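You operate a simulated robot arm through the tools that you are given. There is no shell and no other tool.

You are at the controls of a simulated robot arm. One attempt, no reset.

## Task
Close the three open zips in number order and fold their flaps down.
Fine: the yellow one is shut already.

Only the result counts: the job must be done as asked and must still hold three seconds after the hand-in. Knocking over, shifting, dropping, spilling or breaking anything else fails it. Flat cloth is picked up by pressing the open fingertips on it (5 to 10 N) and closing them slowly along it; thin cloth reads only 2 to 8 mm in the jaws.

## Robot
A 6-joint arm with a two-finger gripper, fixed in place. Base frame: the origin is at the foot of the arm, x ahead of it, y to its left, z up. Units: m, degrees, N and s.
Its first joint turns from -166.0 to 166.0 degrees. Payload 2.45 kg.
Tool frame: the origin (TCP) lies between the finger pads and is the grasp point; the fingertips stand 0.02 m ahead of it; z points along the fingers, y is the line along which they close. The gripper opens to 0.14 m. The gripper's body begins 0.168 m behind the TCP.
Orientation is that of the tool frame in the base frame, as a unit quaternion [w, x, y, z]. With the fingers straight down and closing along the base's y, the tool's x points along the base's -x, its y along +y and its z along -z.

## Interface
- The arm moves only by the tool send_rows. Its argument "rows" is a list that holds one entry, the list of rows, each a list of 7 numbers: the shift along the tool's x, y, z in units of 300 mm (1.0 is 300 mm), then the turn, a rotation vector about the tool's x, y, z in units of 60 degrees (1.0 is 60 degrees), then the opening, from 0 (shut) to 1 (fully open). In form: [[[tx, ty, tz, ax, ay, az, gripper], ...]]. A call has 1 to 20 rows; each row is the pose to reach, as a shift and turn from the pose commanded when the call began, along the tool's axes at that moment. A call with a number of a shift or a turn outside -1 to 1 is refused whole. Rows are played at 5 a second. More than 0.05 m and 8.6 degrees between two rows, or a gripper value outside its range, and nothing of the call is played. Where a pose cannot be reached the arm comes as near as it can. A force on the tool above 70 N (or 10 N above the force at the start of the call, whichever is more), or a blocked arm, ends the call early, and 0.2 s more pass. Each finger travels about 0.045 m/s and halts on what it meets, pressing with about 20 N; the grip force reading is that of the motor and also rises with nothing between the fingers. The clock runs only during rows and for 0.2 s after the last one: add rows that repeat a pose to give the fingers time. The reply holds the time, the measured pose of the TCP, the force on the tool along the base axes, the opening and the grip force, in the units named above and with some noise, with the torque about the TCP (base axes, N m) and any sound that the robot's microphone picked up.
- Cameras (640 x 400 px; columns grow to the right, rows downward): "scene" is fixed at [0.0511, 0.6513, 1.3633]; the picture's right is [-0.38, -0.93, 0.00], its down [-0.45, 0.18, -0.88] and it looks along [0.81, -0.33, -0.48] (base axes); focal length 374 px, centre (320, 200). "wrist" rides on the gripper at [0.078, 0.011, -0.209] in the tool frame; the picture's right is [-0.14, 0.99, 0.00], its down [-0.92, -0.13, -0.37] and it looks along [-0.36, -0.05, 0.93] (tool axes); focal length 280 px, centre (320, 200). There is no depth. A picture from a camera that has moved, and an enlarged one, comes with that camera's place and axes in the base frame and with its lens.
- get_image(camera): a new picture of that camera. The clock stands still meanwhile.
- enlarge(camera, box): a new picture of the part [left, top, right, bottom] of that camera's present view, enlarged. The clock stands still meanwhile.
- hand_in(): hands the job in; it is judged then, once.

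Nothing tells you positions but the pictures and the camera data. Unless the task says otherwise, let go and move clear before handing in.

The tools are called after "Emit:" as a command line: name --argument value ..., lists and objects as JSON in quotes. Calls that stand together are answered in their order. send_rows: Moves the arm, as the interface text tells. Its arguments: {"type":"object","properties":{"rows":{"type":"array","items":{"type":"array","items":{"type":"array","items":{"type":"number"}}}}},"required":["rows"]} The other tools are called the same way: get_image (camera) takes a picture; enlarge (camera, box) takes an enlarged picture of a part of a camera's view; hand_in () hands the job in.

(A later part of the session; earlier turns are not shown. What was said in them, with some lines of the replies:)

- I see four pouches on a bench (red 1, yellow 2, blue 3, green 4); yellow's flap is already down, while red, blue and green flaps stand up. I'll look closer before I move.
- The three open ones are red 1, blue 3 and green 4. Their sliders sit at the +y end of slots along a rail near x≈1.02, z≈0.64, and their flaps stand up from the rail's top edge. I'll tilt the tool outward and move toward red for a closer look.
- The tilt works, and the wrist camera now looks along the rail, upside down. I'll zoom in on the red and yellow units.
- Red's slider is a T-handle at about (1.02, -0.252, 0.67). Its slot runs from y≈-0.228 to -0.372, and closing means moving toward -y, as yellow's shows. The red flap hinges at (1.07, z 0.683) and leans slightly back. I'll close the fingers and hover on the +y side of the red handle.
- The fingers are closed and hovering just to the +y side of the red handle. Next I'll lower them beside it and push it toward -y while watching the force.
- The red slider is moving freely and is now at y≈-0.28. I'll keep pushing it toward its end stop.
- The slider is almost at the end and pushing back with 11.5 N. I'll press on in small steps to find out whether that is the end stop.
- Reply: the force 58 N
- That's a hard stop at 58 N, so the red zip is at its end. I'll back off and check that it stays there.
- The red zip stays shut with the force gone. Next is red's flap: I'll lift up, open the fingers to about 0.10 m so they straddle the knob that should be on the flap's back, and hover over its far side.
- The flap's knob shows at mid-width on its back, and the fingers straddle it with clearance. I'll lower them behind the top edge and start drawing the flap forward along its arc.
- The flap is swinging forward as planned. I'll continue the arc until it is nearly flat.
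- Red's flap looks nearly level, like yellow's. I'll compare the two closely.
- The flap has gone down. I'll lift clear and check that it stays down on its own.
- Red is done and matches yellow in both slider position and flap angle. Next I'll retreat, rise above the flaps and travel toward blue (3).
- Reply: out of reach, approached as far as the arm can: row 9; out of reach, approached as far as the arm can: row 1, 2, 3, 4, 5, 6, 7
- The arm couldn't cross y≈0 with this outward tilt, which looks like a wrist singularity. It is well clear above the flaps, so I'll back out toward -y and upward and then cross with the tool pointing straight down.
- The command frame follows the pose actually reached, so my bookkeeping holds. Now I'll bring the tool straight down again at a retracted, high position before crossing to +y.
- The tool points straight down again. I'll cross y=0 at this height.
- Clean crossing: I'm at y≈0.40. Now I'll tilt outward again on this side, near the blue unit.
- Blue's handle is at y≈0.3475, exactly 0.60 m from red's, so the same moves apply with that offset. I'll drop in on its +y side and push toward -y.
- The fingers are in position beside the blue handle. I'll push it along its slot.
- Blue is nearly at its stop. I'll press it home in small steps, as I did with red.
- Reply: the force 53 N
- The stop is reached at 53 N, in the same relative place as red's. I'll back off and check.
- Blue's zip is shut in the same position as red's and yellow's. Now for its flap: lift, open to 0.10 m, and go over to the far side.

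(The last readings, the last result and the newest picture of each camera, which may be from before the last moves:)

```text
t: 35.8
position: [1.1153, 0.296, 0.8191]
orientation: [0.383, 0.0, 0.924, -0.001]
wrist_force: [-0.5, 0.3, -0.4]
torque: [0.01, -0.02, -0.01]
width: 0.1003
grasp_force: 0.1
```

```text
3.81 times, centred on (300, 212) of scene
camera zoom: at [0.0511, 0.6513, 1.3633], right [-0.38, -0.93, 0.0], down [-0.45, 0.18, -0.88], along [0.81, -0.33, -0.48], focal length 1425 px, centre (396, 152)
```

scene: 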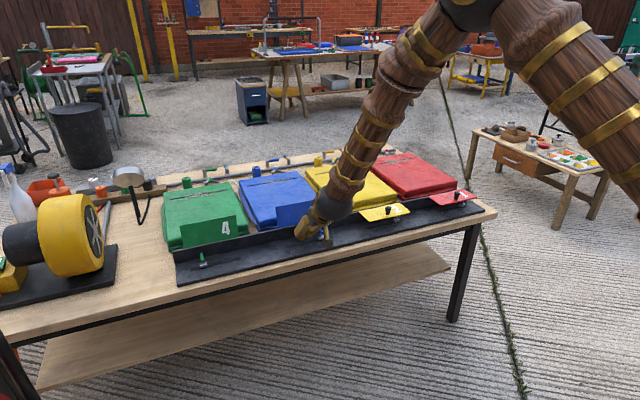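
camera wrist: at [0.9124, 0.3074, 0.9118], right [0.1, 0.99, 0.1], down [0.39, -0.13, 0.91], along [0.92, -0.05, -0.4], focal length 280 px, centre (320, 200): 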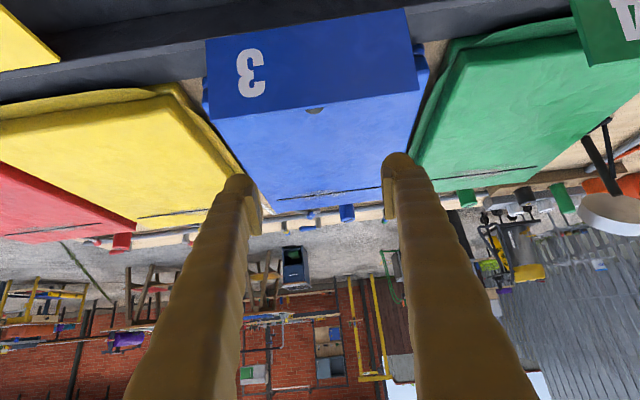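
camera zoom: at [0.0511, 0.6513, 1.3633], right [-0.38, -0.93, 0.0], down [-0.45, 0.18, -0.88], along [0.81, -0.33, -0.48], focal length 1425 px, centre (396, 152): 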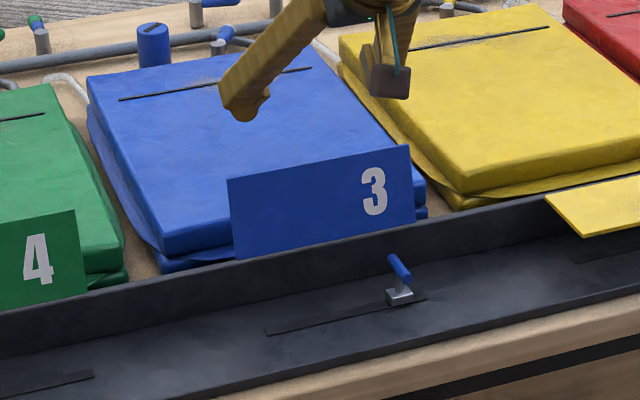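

The view matches red's at the same stage, with the knob between the fingers. I'll repeat the same lowering and arc.

Emit:
send_rows --rows '[[[0.066, 0, 0.0754, 0, 0, 0, 0.714], [0.1367, 0, 0.1461, 0, 0, 0, 0.714], [0.1367, 0, 0.1461, 0, 0, 0, 0.714], [0.1638, 0, 0.1167, 0, 0, 0, 0.714], [0.1909, 0, 0.0872, 0, 0, 0, 0.714], [0.226, 0, 0.0636, 0, 0, 0, 0.714], [0.2593, 0, 0.0401, 0, 0, 0, 0.714], [0.3093, 0, 0.0283, 0, 0, 0, 0.714], [0.3607, 0, 0.0165, 0, 0, 0, 0.714], [0.3972, 0, 0.0224, 0, 0, 0, 0.714], [0.4302, 0, 0.0366, 0, 0, 0, 0.714], [0.449, 0, 0.0483, 0, 0, 0, 0.714], [0.449, 0, 0.0483, 0, 0, 0, 0.714]]]'

Emit:
get_image --camera "wrist"

Emit:
enlarge --camera "scene" --box '[220, 160, 380, 265]'

```text
t: 38.6
position: [1.0311, 0.2986, 0.7149]
orientation: [0.383, 0.0, 0.924, -0.001]
wrist_force: [0.7, 0.0, 0.1]
torque: [-0.03, 0.02, -0.01]
width: 0.0999
grasp_force: 0.1
```

```text
taken
camera wrist: at [0.8285, 0.3097, 0.8062], right [0.1, 0.99, 0.1], down [0.39, -0.13, 0.91], along [0.92, -0.05, -0.4], focal length 280 px, centre (320, 200)
```

wrist: 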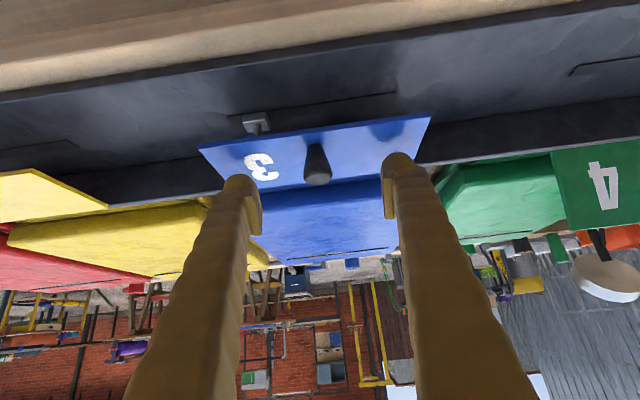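

```text
3.81 times, centred on (300, 212) of scene
camera zoom: at [0.0511, 0.6513, 1.3633], right [-0.38, -0.93, 0.0], down [-0.45, 0.18, -0.88], along [0.81, -0.33, -0.48], focal length 1425 px, centre (396, 152)
```

zoom: 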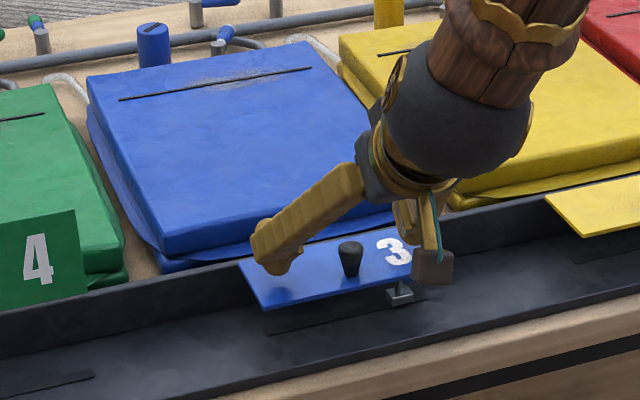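

Blue's flap is down. I'll lift off, retreat and travel toward green (4), staying above the standing flap and short of the yellow wheel at y≈0.87.

Emit:
send_rows --rows '[[[-0.0471, 0, -0.0471, 0, 0, 0, 0.714], [-0.0943, 0, -0.0943, 0, 0, 0, 0.714], [-0.1414, 0, -0.1414, 0, 0, 0, 0.714], [-0.1021, 0, -0.2593, 0, 0, 0, 0.714], [-0.0628, 0, -0.3771, 0, 0, 0, 0], [-0.0235, 0, -0.495, 0, 0, 0, 0], [-0.0235, 0.15, -0.495, 0, 0, 0, 0], [-0.0235, 0.3, -0.495, 0, 0, 0, 0], [-0.0235, 0.45, -0.495, 0, 0, 0, 0], [-0.0235, 0.6, -0.495, 0, 0, 0, 0], [-0.0235, 0.6, -0.495, 0, 0, 0, 0]]]'

Emit:
get_image --camera "scene"

Emit:
get_image --camera "wrist"

```text
t: 41.0
position: [0.9297, 0.4808, 0.8236]
orientation: [0.383, 0.0, 0.924, -0.001]
wrist_force: [0.4, 0.1, -0.4]
torque: [0.01, -0.02, -0.01]
width: 0.0003
grasp_force: 20.1
```

```text
taken
```

scene: 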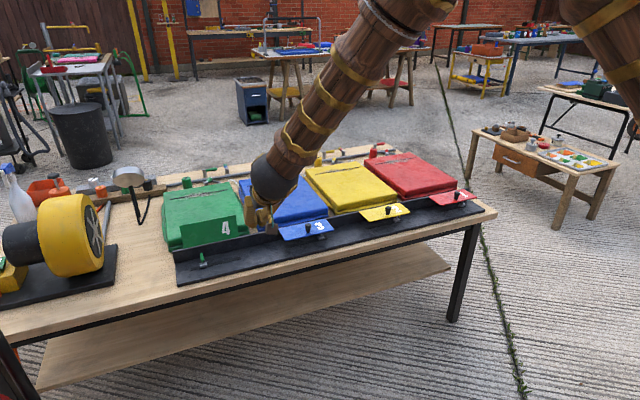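

```text
taken
camera wrist: at [0.7273, 0.4907, 0.9157], right [0.1, 0.99, 0.1], down [0.39, -0.13, 0.91], along [0.92, -0.05, -0.4], focal length 280 px, centre (320, 200)
```

wrist: 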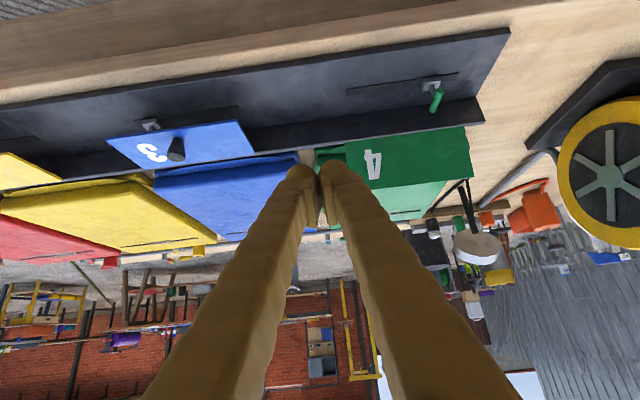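

Blue's flap holds down. I'll carry on to the +y side of the green handle, which is at y≈0.645.

Emit:
send_rows --rows '[[[0, 0.1413, 0, 0, 0, 0, 0], [0, 0.2827, 0, 0, 0, 0, 0], [0, 0.424, 0, 0, 0, 0, 0], [0, 0.5653, 0, 0, 0, 0, 0], [0, 0.7067, 0, 0, 0, 0, 0], [-0.0169, 0.7067, 0.1182, 0, 0, 0, 0], [-0.0338, 0.7067, 0.2365, 0, 0, 0, 0], [-0.0507, 0.7067, 0.3547, 0, 0, 0, 0], [-0.0507, 0.7067, 0.3547, 0, 0, 0, 0]]]'

Emit:
get_image --camera "scene"

Emit:
get_image --camera "wrist"

```text
t: 43.0
position: [1.0161, 0.6915, 0.7584]
orientation: [0.383, 0.001, 0.924, -0.001]
wrist_force: [0.3, 0.2, -0.4]
torque: [-0.04, 0.01, -0.03]
width: 0.0
grasp_force: 19.9
```

```text
taken
```

scene: 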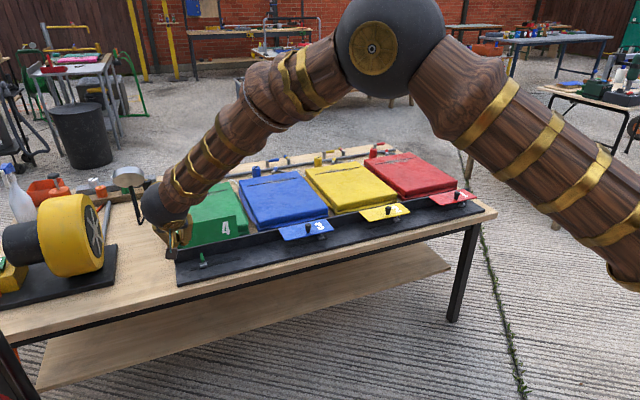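

```text
taken
camera wrist: at [0.8135, 0.7018, 0.8502], right [0.1, 0.99, 0.1], down [0.39, -0.13, 0.91], along [0.92, -0.05, -0.4], focal length 280 px, centre (320, 200)
```

wrist: 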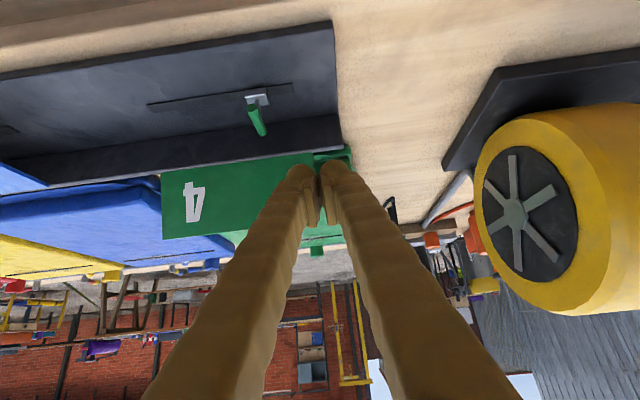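

The pose is reachable here too. I'll lower beside the green handle and push toward -y.

Emit:
send_rows --rows '[[[0.0605, 0, 0.0668, 0, 0, 0, 0], [0.121, 0, 0.1335, 0, 0, 0, 0], [0.1815, 0, 0.2003, 0, 0, 0, 0], [0.1815, 0, 0.2003, 0, 0, 0, 0], [0.1815, -0.04, 0.2003, 0, 0, 0, 0], [0.1815, -0.08, 0.2003, 0, 0, 0, 0], [0.1815, -0.12, 0.2003, 0, 0, 0, 0], [0.1815, -0.16, 0.2003, 0, 0, 0, 0], [0.1815, -0.2, 0.2003, 0, 0, 0, 0], [0.1815, -0.24, 0.2003, 0, 0, 0, 0], [0.1815, -0.28, 0.2003, 0, 0, 0, 0], [0.1815, -0.32, 0.2003, 0, 0, 0, 0], [0.1815, -0.36, 0.2003, 0, 0, 0, 0], [0.1815, -0.37, 0.2003, 0, 0, 0, 0], [0.1815, -0.37, 0.2003, 0, 0, 0, 0]]]'

Emit:
get_image --camera "wrist"

Emit:
get_image --camera "scene"

```text
t: 46.2
position: [1.0217, 0.5804, 0.6789]
orientation: [0.383, -0.001, 0.924, 0.0]
wrist_force: [-1.2, 3.6, -0.5]
torque: [0.04, 0.02, -0.07]
width: 0.0
grasp_force: 20.4
```

```text
taken
camera wrist: at [0.8179, 0.5908, 0.7706], right [0.1, 0.99, 0.1], down [0.39, -0.13, 0.91], along [0.92, -0.05, -0.4], focal length 280 px, centre (320, 200)
```

wrist: 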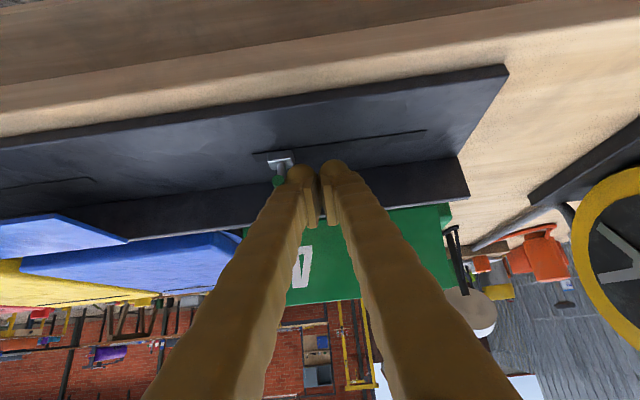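

```text
taken
```

scene: 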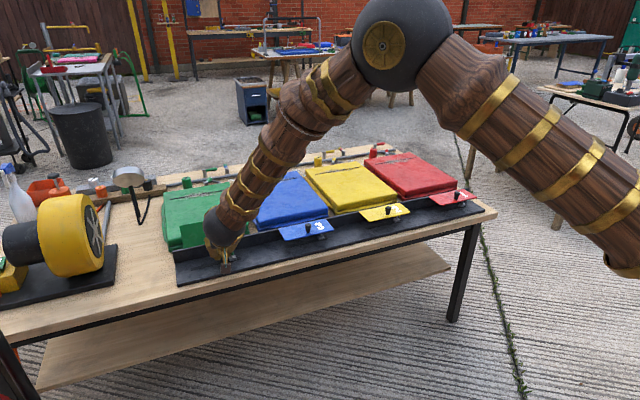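

Green is near its stop too. I'll press it home in small steps and then back off.

Emit:
send_rows --rows '[[[0, -0.0083, 0, 0, 0, 0, 0], [0, -0.0167, 0, 0, 0, 0, 0], [0, -0.0233, 0, 0, 0, 0, 0], [0, -0.0233, 0, 0, 0, 0, 0]]]'

```text
t: 47.2
position: [1.0194, 0.5756, 0.6793]
orientation: [0.383, -0.001, 0.924, 0.0]
wrist_force: [-5.3, 51.5, 3.8]
torque: [0.48, 0.12, -0.32]
width: 0.0001
grasp_force: 19.8
```

Emit:
send_rows --rows '[[[0, 0.04, 0, 0, 0, 0, 0], [0, 0.08, 0, 0, 0, 0, 0], [0, 0.12, 0, 0, 0, 0, 0], [0, 0.12, 0, 0, 0, 0, 0], [0, 0.12, 0, 0, 0, 0, 0]]]'

Emit:
enlarge --camera "wrist" --box '[180, 100, 420, 250]'

```text
t: 48.4
position: [1.0214, 0.6084, 0.6774]
orientation: [0.383, 0.0, 0.924, -0.001]
wrist_force: [-0.2, 1.3, -0.8]
torque: [0.0, 0.0, -0.03]
width: 0.0001
grasp_force: 20.3
```

```text
2.67 times, centred on (300, 175) of wrist
camera zoom: at [0.818, 0.6192, 0.7699], right [0.1, 0.99, 0.1], down [0.39, -0.13, 0.91], along [0.92, -0.05, -0.4], focal length 748 px, centre (373, 267)
```

zoom: 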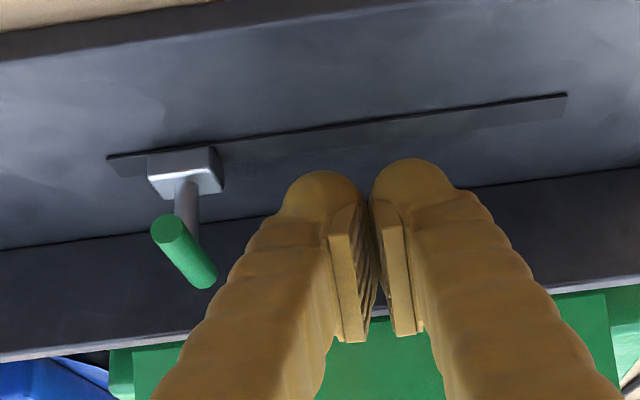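

Green's zip is shut in the same relative place as the others. Now its flap: lift, open to 0.10 m, and move behind it.

Emit:
send_rows --rows '[[[-0.0831, 0, -0.0831, 0, 0, 0, 0], [-0.1662, -0.0122, -0.1662, 0, 0, 0, 0], [-0.2492, -0.0245, -0.2492, 0, 0, 0, 0.4], [-0.3323, -0.0367, -0.3323, 0, 0, 0, 0.714], [-0.4073, -0.0367, -0.2573, 0, 0, 0, 0.714], [-0.4824, -0.0367, -0.1822, 0, 0, 0, 0.714], [-0.5574, -0.0367, -0.1072, 0, 0, 0, 0.714], [-0.5574, -0.0367, -0.1072, 0, 0, 0, 0.714], [-0.5574, -0.0367, -0.1072, 0, 0, 0, 0.714], [-0.5574, -0.0367, -0.1072, 0, 0, 0, 0.714]]]'

Emit:
get_image --camera "wrist"

Emit:
enlarge --camera "scene" --box '[120, 150, 300, 290]'

```text
t: 50.6
position: [1.117, 0.5972, 0.8201]
orientation: [0.384, 0.0, 0.924, -0.001]
wrist_force: [-0.4, -0.9, -0.7]
torque: [0.0, 0.03, -0.01]
width: 0.1001
grasp_force: 0.1
```

```text
taken
camera wrist: at [0.9134, 0.6078, 0.911], right [0.1, 0.99, 0.1], down [0.39, -0.13, 0.91], along [0.92, -0.05, -0.4], focal length 280 px, centre (320, 200)
```

wrist: 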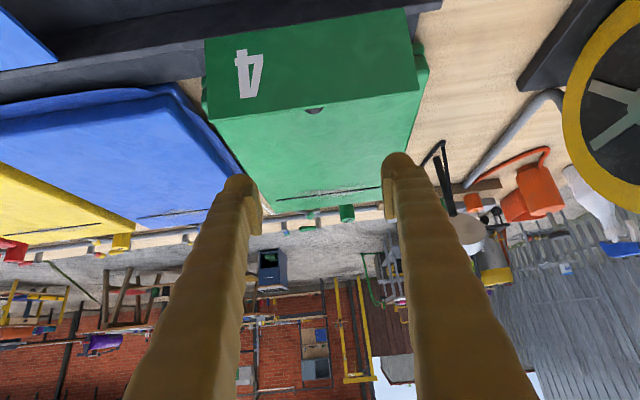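

```text
2.86 times, centred on (210, 220) of scene
camera zoom: at [0.0511, 0.6513, 1.3633], right [-0.38, -0.93, 0.0], down [-0.45, 0.18, -0.88], along [0.81, -0.33, -0.48], focal length 1069 px, centre (634, 143)
```

zoom: 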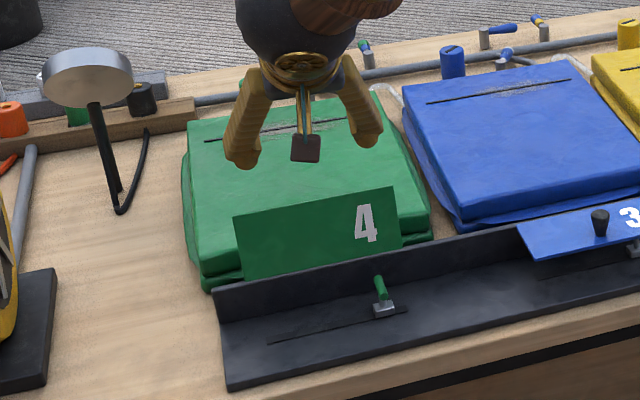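

The view is identical to the other two and nothing is in the way. I'll run the same arc on the green flap.

Emit:
send_rows --rows '[[[0.066, 0, 0.0754, 0, 0, 0, 0.714], [0.1367, 0, 0.1461, 0, 0, 0, 0.714], [0.1367, 0, 0.1461, 0, 0, 0, 0.714], [0.1638, 0, 0.1167, 0, 0, 0, 0.714], [0.1909, 0, 0.0872, 0, 0, 0, 0.714], [0.226, 0, 0.0636, 0, 0, 0, 0.714], [0.2593, 0, 0.0401, 0, 0, 0, 0.714], [0.3093, 0, 0.0283, 0, 0, 0, 0.714], [0.3607, 0, 0.0165, 0, 0, 0, 0.714], [0.3972, 0, 0.0224, 0, 0, 0, 0.714], [0.4302, 0, 0.0366, 0, 0, 0, 0.714], [0.449, 0, 0.0483, 0, 0, 0, 0.714], [0.449, 0, 0.0483, 0, 0, 0, 0.714]]]'

Emit:
get_image --camera "wrist"

Emit:
enlarge --camera "scene" --box '[120, 150, 300, 290]'

```text
t: 53.4
position: [1.0304, 0.5991, 0.7133]
orientation: [0.382, 0.001, 0.924, -0.001]
wrist_force: [-0.1, 0.0, -0.3]
torque: [-0.02, -0.01, 0.0]
width: 0.1
grasp_force: 0.0
```

```text
taken
camera wrist: at [0.8286, 0.6096, 0.8043], right [0.1, 0.99, 0.1], down [0.39, -0.13, 0.91], along [0.92, -0.05, -0.4], focal length 280 px, centre (320, 200)
```

wrist: 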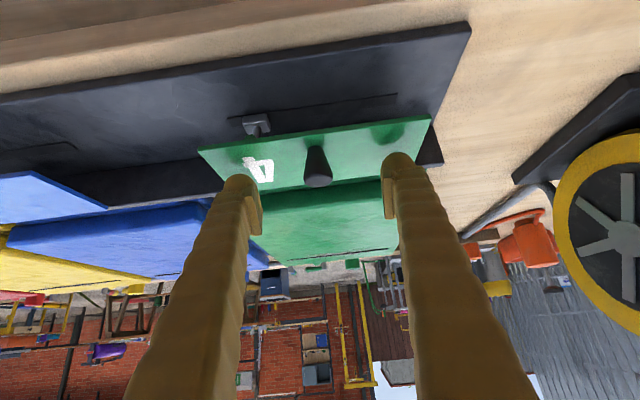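

```text
2.86 times, centred on (210, 220) of scene
camera zoom: at [0.0511, 0.6513, 1.3633], right [-0.38, -0.93, 0.0], down [-0.45, 0.18, -0.88], along [0.81, -0.33, -0.48], focal length 1069 px, centre (634, 143)
```

zoom: 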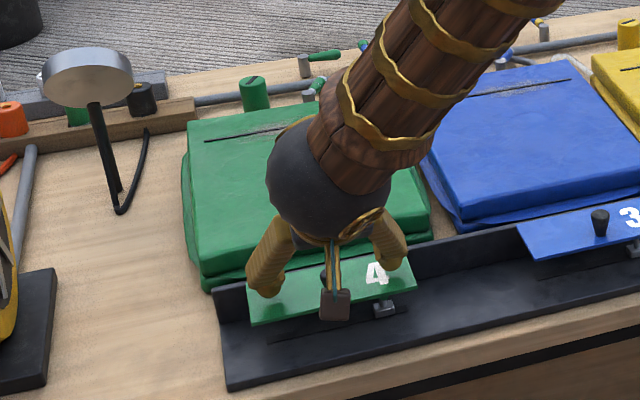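

Green's flap is down. I'll lift straight up, retreat well clear, and then inspect all four units.

Emit:
send_rows --rows '[[[-0.0471, 0, -0.0471, 0, 0, 0, 0.714], [-0.0943, 0, -0.0943, 0, 0, 0, 0.714], [-0.1414, 0, -0.1414, 0, 0, 0, 0.714], [-0.1021, 0, -0.2593, 0, 0, 0, 0.714], [-0.0628, 0, -0.3771, 0, 0, 0, 0.714], [-0.0235, 0, -0.495, 0, 0, 0, 0.714], [0.0158, 0, -0.6129, 0, 0, 0, 0.714], [0.0158, -0.1, -0.72, 0, 0, 0, 0.714], [0.0158, -0.2, -0.83, 0, 0, 0, 0.714], [0.0158, -0.3, -0.94, 0, 0, 0, 0.714], [0.0158, -0.3, -0.94, 0, 0, 0, 0.714]]]'

Emit:
get_image --camera "wrist"

Emit:
get_image --camera "scene"

Emit:
enlarge --camera "scene" --box '[170, 180, 340, 290]'

Emit:
enlarge --camera "scene" --box '[330, 150, 490, 250]'

```text
t: 55.8
position: [0.8285, 0.5061, 0.9114]
orientation: [0.383, 0.0, 0.924, 0.0]
wrist_force: [-0.1, -0.4, 0.1]
torque: [-0.03, -0.01, 0.02]
width: 0.1
grasp_force: 0.1
```

```text
taken
camera wrist: at [0.6252, 0.5163, 1.0026], right [0.1, 0.99, 0.1], down [0.39, -0.13, 0.91], along [0.92, -0.05, -0.4], focal length 280 px, centre (320, 200)
```

wrist: 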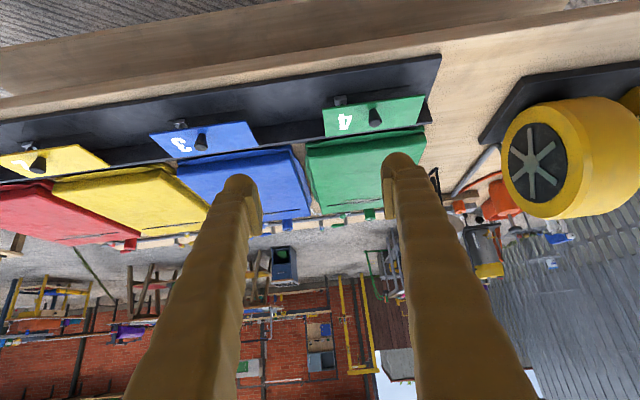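

```text
taken
```

scene: 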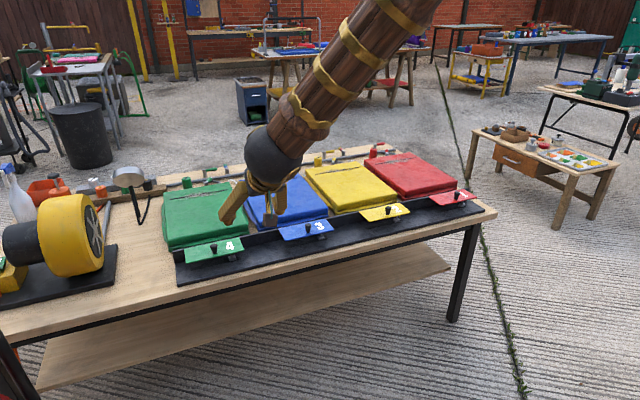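

```text
3.64 times, centred on (255, 235) of scene
camera zoom: at [0.0511, 0.6513, 1.3633], right [-0.38, -0.93, 0.0], down [-0.45, 0.18, -0.88], along [0.81, -0.33, -0.48], focal length 1360 px, centre (556, 73)
```

zoom: 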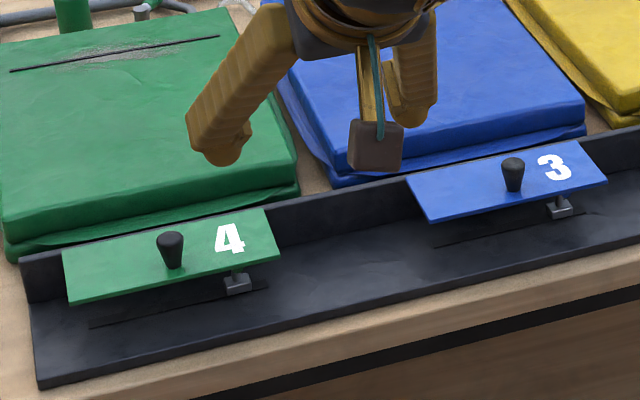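

```text
4.00 times, centred on (410, 200) of scene
camera zoom: at [0.0511, 0.6513, 1.3633], right [-0.38, -0.93, 0.0], down [-0.45, 0.18, -0.88], along [0.81, -0.33, -0.48], focal length 1496 px, centre (-40, 200)
```

zoom: 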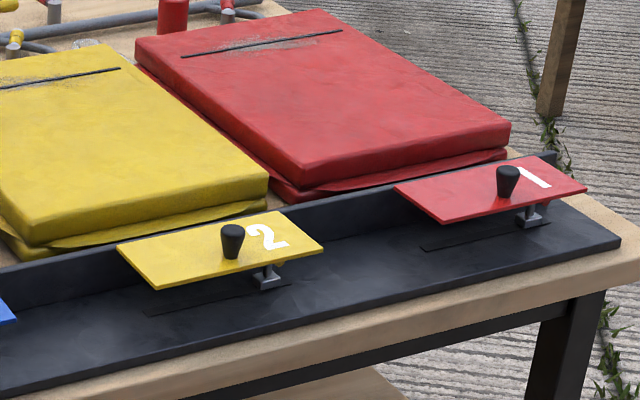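

All four sliders sit at the closed end of their slots. All four flaps lie flat and match each other, nothing else has shifted, and the arm is clear. I'm handing in.

Emit:
hand_in

```text
The job is handed in.
```

The three open zips are shut, red 1 first, then blue 3, then green 4. I folded each flap down right after closing its zip.

- **Zips:** I pushed each slider against its end stop (51–58 N). After I backed off, each one stayed at the same end as yellow's.
- **Flaps:** in the last pictures all three lie flat and level with yellow's, with nothing holding them.
- **Everything else:** I left yellow alone, and nothing else on the bench looked moved or knocked over.

On the way from red to blue, the arm couldn't cross the middle of the bench with the tool tilted outward. I backed it out and crossed with the tool pointing straight down, without touching anything.

I let go and moved the arm clear before handing in. The hand-in was accepted, but the reply didn't give a result.
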